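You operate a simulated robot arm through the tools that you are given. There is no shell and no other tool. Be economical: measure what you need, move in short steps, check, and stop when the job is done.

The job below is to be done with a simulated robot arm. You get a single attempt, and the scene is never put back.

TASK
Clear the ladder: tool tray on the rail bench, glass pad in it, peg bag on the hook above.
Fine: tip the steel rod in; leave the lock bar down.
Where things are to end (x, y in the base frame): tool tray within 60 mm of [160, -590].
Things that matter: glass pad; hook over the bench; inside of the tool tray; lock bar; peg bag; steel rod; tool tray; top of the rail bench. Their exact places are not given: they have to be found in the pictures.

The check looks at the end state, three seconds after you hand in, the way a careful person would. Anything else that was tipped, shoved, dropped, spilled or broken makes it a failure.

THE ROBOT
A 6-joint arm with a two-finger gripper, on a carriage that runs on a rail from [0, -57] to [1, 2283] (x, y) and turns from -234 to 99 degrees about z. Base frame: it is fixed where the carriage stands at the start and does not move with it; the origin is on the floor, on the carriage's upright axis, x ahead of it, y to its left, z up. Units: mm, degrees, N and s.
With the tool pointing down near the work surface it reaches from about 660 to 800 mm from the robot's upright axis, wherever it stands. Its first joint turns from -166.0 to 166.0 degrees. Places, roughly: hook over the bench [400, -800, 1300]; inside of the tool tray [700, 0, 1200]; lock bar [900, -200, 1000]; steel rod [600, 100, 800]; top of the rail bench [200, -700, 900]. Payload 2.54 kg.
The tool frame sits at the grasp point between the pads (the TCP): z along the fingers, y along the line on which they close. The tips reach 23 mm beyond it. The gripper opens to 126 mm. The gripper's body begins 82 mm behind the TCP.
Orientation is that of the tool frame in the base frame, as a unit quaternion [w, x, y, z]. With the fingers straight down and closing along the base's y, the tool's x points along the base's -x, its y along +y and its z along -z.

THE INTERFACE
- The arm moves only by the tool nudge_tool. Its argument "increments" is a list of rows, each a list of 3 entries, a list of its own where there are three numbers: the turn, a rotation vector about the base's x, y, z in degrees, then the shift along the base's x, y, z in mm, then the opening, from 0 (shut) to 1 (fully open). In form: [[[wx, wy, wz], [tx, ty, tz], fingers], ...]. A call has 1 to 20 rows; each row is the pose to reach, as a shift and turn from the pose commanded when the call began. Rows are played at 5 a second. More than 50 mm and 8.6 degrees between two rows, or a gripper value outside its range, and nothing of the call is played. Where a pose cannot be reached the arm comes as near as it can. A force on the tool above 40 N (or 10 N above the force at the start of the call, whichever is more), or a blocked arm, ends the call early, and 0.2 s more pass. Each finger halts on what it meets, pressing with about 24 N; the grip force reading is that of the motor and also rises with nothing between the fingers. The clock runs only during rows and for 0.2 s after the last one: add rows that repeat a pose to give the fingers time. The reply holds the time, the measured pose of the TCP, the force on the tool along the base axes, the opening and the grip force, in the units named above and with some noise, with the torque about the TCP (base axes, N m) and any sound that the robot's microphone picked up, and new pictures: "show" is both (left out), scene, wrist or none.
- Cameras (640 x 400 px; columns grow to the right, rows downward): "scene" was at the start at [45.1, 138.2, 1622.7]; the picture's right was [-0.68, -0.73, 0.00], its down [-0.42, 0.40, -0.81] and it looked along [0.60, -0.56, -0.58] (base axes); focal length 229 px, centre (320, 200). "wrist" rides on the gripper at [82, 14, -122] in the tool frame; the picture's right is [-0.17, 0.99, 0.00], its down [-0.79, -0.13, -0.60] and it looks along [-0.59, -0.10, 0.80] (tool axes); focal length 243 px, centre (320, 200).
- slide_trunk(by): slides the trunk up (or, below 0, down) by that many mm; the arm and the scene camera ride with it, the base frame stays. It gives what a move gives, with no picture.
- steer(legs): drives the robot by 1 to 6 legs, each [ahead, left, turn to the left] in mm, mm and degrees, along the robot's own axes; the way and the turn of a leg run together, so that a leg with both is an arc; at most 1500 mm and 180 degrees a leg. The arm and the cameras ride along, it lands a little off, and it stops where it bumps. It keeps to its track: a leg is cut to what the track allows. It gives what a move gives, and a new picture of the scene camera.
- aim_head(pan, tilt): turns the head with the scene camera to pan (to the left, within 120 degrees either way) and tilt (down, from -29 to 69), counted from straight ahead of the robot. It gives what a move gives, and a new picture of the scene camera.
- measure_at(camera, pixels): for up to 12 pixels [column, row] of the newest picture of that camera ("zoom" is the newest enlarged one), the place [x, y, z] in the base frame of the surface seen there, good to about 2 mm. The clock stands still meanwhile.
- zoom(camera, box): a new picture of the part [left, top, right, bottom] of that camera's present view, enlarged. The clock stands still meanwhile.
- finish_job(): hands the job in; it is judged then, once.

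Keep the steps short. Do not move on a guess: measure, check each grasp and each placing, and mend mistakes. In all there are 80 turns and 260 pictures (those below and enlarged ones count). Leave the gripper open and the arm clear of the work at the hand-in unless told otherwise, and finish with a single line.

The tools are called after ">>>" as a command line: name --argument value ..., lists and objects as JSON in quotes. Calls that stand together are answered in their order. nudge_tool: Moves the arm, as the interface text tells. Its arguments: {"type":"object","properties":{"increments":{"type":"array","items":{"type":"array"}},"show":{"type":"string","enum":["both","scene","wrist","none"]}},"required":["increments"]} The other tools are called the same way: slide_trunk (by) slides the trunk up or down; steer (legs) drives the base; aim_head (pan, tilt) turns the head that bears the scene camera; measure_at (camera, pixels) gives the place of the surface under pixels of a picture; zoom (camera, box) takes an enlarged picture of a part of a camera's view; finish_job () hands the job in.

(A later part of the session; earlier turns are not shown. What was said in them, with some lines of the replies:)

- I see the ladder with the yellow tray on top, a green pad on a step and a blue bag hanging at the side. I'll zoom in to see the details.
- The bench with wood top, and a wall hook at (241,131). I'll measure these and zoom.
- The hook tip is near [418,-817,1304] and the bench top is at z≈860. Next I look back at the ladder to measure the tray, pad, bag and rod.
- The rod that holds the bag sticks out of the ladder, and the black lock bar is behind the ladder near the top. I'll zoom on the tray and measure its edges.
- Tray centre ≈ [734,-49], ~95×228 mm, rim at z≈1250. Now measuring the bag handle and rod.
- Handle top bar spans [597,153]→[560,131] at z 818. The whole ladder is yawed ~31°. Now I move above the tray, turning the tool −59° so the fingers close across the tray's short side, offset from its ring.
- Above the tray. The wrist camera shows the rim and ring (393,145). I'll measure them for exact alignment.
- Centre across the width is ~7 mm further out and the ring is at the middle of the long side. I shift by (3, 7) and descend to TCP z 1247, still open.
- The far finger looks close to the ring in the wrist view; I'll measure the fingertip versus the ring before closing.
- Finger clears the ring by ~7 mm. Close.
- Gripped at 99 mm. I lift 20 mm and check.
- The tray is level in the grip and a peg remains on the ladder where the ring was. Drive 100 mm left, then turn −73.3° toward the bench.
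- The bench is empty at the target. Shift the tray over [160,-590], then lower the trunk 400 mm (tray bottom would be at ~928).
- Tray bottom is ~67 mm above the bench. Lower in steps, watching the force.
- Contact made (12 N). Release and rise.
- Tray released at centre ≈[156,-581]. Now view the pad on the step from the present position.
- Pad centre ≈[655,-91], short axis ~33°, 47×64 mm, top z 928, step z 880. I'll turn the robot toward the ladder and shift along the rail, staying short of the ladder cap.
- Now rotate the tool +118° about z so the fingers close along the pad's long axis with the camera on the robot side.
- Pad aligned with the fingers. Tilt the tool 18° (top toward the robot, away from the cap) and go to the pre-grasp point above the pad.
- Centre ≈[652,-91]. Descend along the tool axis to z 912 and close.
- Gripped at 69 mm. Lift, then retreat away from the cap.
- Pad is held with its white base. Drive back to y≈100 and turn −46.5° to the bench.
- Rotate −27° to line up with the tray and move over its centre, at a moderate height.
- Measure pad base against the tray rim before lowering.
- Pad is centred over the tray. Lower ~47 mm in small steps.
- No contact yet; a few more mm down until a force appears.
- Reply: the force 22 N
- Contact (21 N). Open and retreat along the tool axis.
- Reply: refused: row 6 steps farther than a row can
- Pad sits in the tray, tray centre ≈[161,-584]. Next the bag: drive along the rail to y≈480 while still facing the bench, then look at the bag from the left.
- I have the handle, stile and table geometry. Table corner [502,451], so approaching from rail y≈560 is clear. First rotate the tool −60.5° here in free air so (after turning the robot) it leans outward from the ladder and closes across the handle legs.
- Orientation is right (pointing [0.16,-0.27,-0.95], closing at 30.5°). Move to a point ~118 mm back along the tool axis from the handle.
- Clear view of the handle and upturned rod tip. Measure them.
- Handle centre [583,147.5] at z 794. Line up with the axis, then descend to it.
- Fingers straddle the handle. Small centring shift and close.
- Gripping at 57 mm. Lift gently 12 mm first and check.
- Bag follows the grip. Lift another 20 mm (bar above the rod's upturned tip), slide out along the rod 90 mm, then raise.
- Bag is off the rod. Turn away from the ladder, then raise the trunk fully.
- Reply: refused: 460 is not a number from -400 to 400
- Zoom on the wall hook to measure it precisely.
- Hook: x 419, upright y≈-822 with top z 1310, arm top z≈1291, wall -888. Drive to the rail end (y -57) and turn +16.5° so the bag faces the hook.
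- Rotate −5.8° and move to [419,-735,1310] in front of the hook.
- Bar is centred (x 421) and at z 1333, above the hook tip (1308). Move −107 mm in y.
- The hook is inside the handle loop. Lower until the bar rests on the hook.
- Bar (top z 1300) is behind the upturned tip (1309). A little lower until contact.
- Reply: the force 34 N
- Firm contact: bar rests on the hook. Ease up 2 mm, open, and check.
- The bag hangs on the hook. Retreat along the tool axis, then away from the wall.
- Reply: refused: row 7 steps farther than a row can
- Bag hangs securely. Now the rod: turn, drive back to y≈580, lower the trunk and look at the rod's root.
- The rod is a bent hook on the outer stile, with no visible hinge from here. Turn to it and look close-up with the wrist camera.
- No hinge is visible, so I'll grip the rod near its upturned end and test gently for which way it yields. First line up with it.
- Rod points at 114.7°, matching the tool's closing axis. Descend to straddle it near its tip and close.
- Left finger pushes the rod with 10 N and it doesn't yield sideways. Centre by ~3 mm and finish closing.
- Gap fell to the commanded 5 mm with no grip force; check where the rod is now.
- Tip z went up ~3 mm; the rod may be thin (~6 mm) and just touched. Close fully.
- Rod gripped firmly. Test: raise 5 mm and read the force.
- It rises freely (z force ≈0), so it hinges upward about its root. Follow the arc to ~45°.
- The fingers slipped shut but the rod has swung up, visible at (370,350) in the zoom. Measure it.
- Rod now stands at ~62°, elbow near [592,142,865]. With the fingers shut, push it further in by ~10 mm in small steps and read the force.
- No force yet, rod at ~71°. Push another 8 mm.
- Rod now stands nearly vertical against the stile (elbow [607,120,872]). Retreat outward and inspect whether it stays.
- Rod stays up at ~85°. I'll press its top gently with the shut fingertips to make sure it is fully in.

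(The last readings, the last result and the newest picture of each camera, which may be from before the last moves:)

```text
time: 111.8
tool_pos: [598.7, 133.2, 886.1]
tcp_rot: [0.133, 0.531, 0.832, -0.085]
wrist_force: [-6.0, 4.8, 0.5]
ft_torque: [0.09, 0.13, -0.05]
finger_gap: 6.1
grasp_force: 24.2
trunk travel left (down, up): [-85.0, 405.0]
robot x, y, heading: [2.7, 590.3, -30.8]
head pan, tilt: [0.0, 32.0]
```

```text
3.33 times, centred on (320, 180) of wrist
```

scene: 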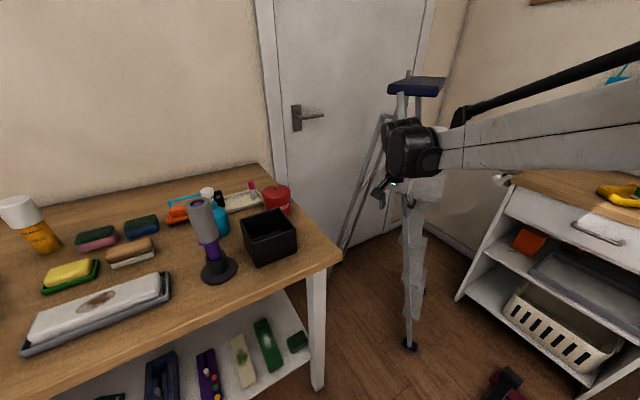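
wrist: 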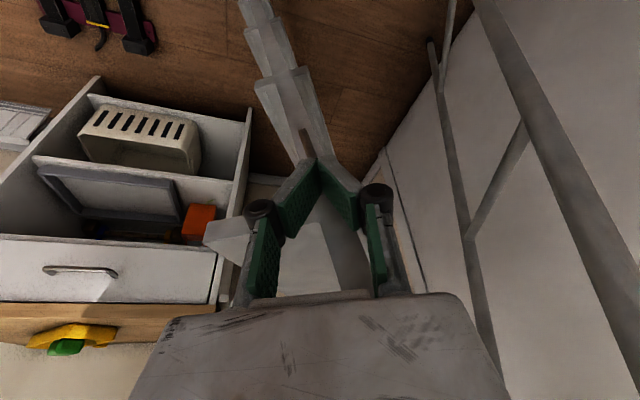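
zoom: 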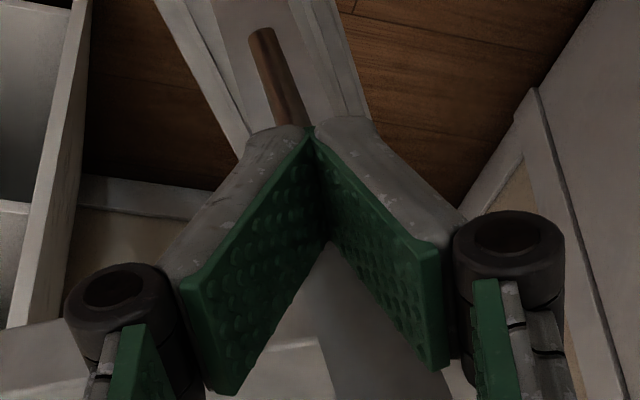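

Contact force ~7 N outward; gap 6 mm means the rod top may be pinched. Open first, then retreat, so the rod isn't pulled back.

>>> nudge_tool --increments '[[[0, 0, 0], [0, 0, 0], 0.15], [[0, 0, 0], [0, 0, 0], 0.35], [[0, 0, 0], [0, 0, 0], 0.5], [[0, 0, 0], [-4, 8, 10], 0.5], [[0, 0, 0], [-14, 30, 30], 0.5], [[0, 0, 0], [-30, 62, 40], 0.5], [[0, 0, 0], [-48, 98, 40], 0.6], [[0, 0, 0], [-48, 98, 40], 0.6]]'

>>> zoom --camera "wrist" --box '[300, 150, 380, 250]'

>>> measure_at --camera "zoom" --pixels '[[250, 115], [265, 160], [290, 220], [310, 270], [320, 300], [330, 320]]'

```text
time: 113.5
tool_pos: [549.9, 230.5, 926.7]
tcp_rot: [0.132, 0.532, 0.832, -0.086]
wrist_force: [0.3, 0.0, 0.8]
ft_torque: [-0.01, 0.01, 0.02]
finger_gap: 75.7
grasp_force: 0.1
trunk travel left (down, up): [-85.0, 405.0]
robot x, y, heading: [-2.3, 587.8, -30.6]
head pan, tilt: [0.0, 32.0]
```

scene: 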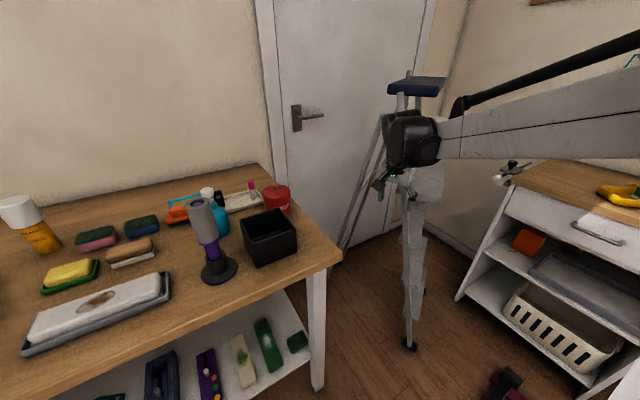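
wrist: 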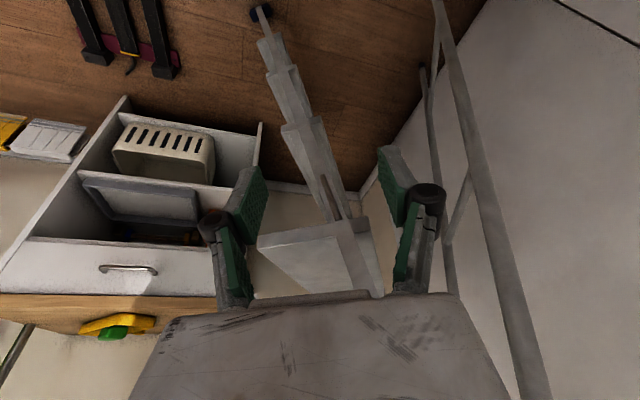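

```text
4.00 times, centred on (340, 200) of wrist
```

zoom: 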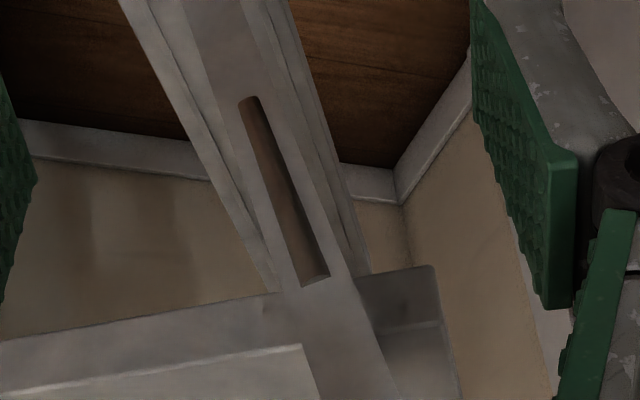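

```text
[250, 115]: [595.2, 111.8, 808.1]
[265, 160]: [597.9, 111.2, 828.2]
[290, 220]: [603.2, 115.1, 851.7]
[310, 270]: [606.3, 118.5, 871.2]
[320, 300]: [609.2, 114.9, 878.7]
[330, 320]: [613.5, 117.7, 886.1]
```

The rod now lies flush along the stile and stays. Turn the arm clear and check the whole scene.

>>> steer --legs '[[0, 0, -42]]'

>>> slide_trunk --by 200

>>> aim_head --pan 25 --tilt 32

>>> zoom --camera "scene" --box '[180, 80, 340, 300]'

>>> zoom --camera "scene" --box '[360, 80, 540, 260]'

```text
time: 115.9
tool_pos: [167.9, -44.7, 926.9]
tcp_rot: [0.093, 0.795, 0.586, -0.128]
wrist_force: [1.0, -0.5, -0.1]
ft_torque: [0.0, 0.03, -0.01]
finger_gap: 75.4
grasp_force: 0.0
trunk travel left (down, up): [-85.0, 405.0]
robot x, y, heading: [-0.9, 589.0, -73.0]
head pan, tilt: [0.0, 32.0]
```

scene: 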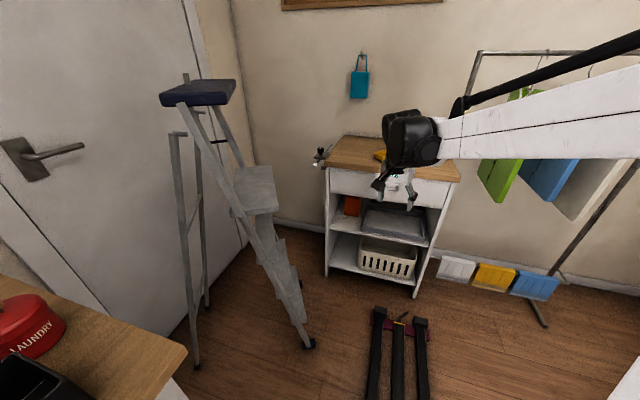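

```text
time: 118.1
tool_pos: [167.4, -45.6, 1126.0]
tcp_rot: [0.093, 0.795, 0.586, -0.127]
wrist_force: [-0.8, -0.1, 0.3]
ft_torque: [-0.01, 0.0, 0.01]
finger_gap: 75.7
grasp_force: 0.1
trunk travel left (down, up): [-285.0, 205.0]
robot x, y, heading: [-1.3, 586.1, -73.1]
head pan, tilt: [0.0, 32.0]
```

```text
time: 119.0
tool_pos: [168.3, -46.0, 1126.5]
tcp_rot: [0.093, 0.795, 0.586, -0.127]
wrist_force: [-0.3, 0.3, 0.0]
ft_torque: [0.02, -0.01, -0.04]
finger_gap: 75.7
grasp_force: 0.1
trunk travel left (down, up): [-285.0, 205.0]
robot x, y, heading: [-1.2, 585.9, -73.0]
head pan, tilt: [25.0, 32.0]
```

scene: 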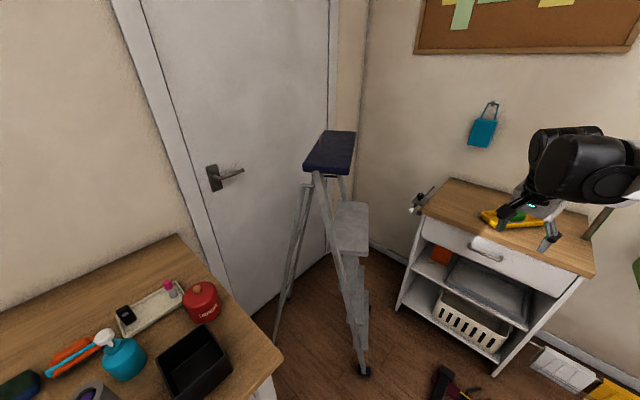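

```text
1.82 times, centred on (260, 190) of scene
```

zoom: 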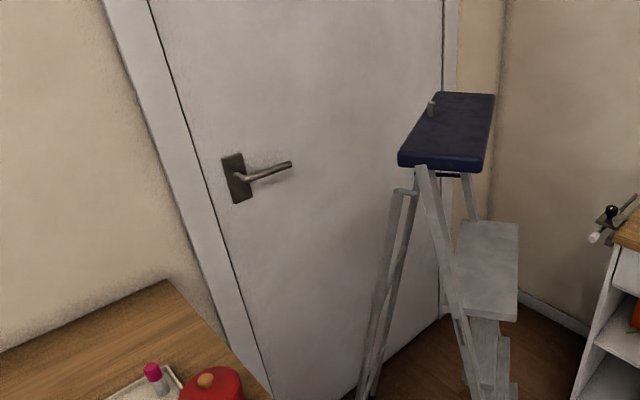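

```text
2.22 times, centred on (450, 170) of scene
```

zoom: 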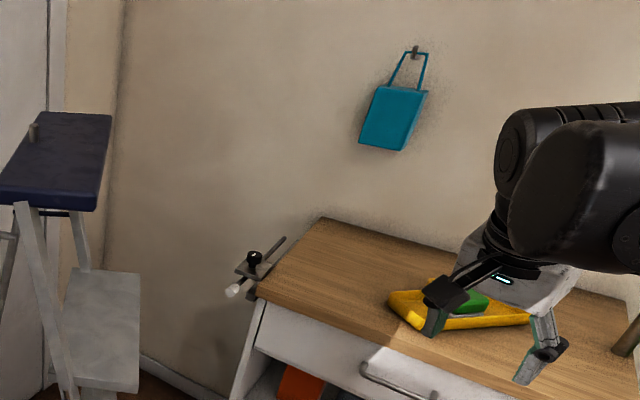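

Bag hangs, tray with pad is in place, the ladder is clear. Open the gripper fully and recheck the rod and ladder position.

>>> nudge_tool --increments '[[[0, 0, 0], [0, 0, 10], 0.8], [[0, 0, 0], [0, 0, 20], 1], [[0, 0, 0], [0, 0, 20], 1]]' --show "none"

>>> zoom --camera "scene" --box '[310, 165, 374, 285]'

>>> measure_at --camera "scene" --pixels '[[305, 168], [349, 172], [336, 262], [340, 275], [333, 253], [350, 240], [331, 176]]'

```text
time: 119.8
tool_pos: [168.6, -45.9, 1145.1]
tcp_rot: [0.093, 0.795, 0.586, -0.126]
wrist_force: [-0.9, -0.2, 0.1]
ft_torque: [0.0, -0.01, 0.01]
finger_gap: 125.9
grasp_force: 0.0
trunk travel left (down, up): [-285.0, 205.0]
robot x, y, heading: [1.3, 585.2, -72.9]
head pan, tilt: [25.0, 32.0]
```

```text
3.33 times, centred on (342, 225) of scene
```

zoom: 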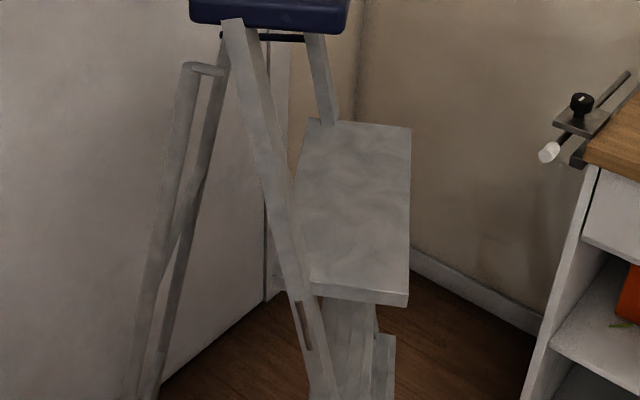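

```text
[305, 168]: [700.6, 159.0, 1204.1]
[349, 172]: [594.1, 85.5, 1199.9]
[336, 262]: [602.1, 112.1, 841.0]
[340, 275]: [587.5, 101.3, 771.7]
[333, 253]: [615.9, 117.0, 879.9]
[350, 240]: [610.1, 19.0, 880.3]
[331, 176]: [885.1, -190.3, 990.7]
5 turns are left
```

The ladder hasn't moved, the rod is folded in, and the lock bar is still down at z≈991. The gripper is open and clear, so I'm handing in.

>>> finish_job

```text
The job is handed in.
```

Job handed in: the tool tray is on the rail bench at about [161, -584] with the glass pad in it, the peg bag is on the hook, the steel rod is tipped in, and the lock bar is still down.
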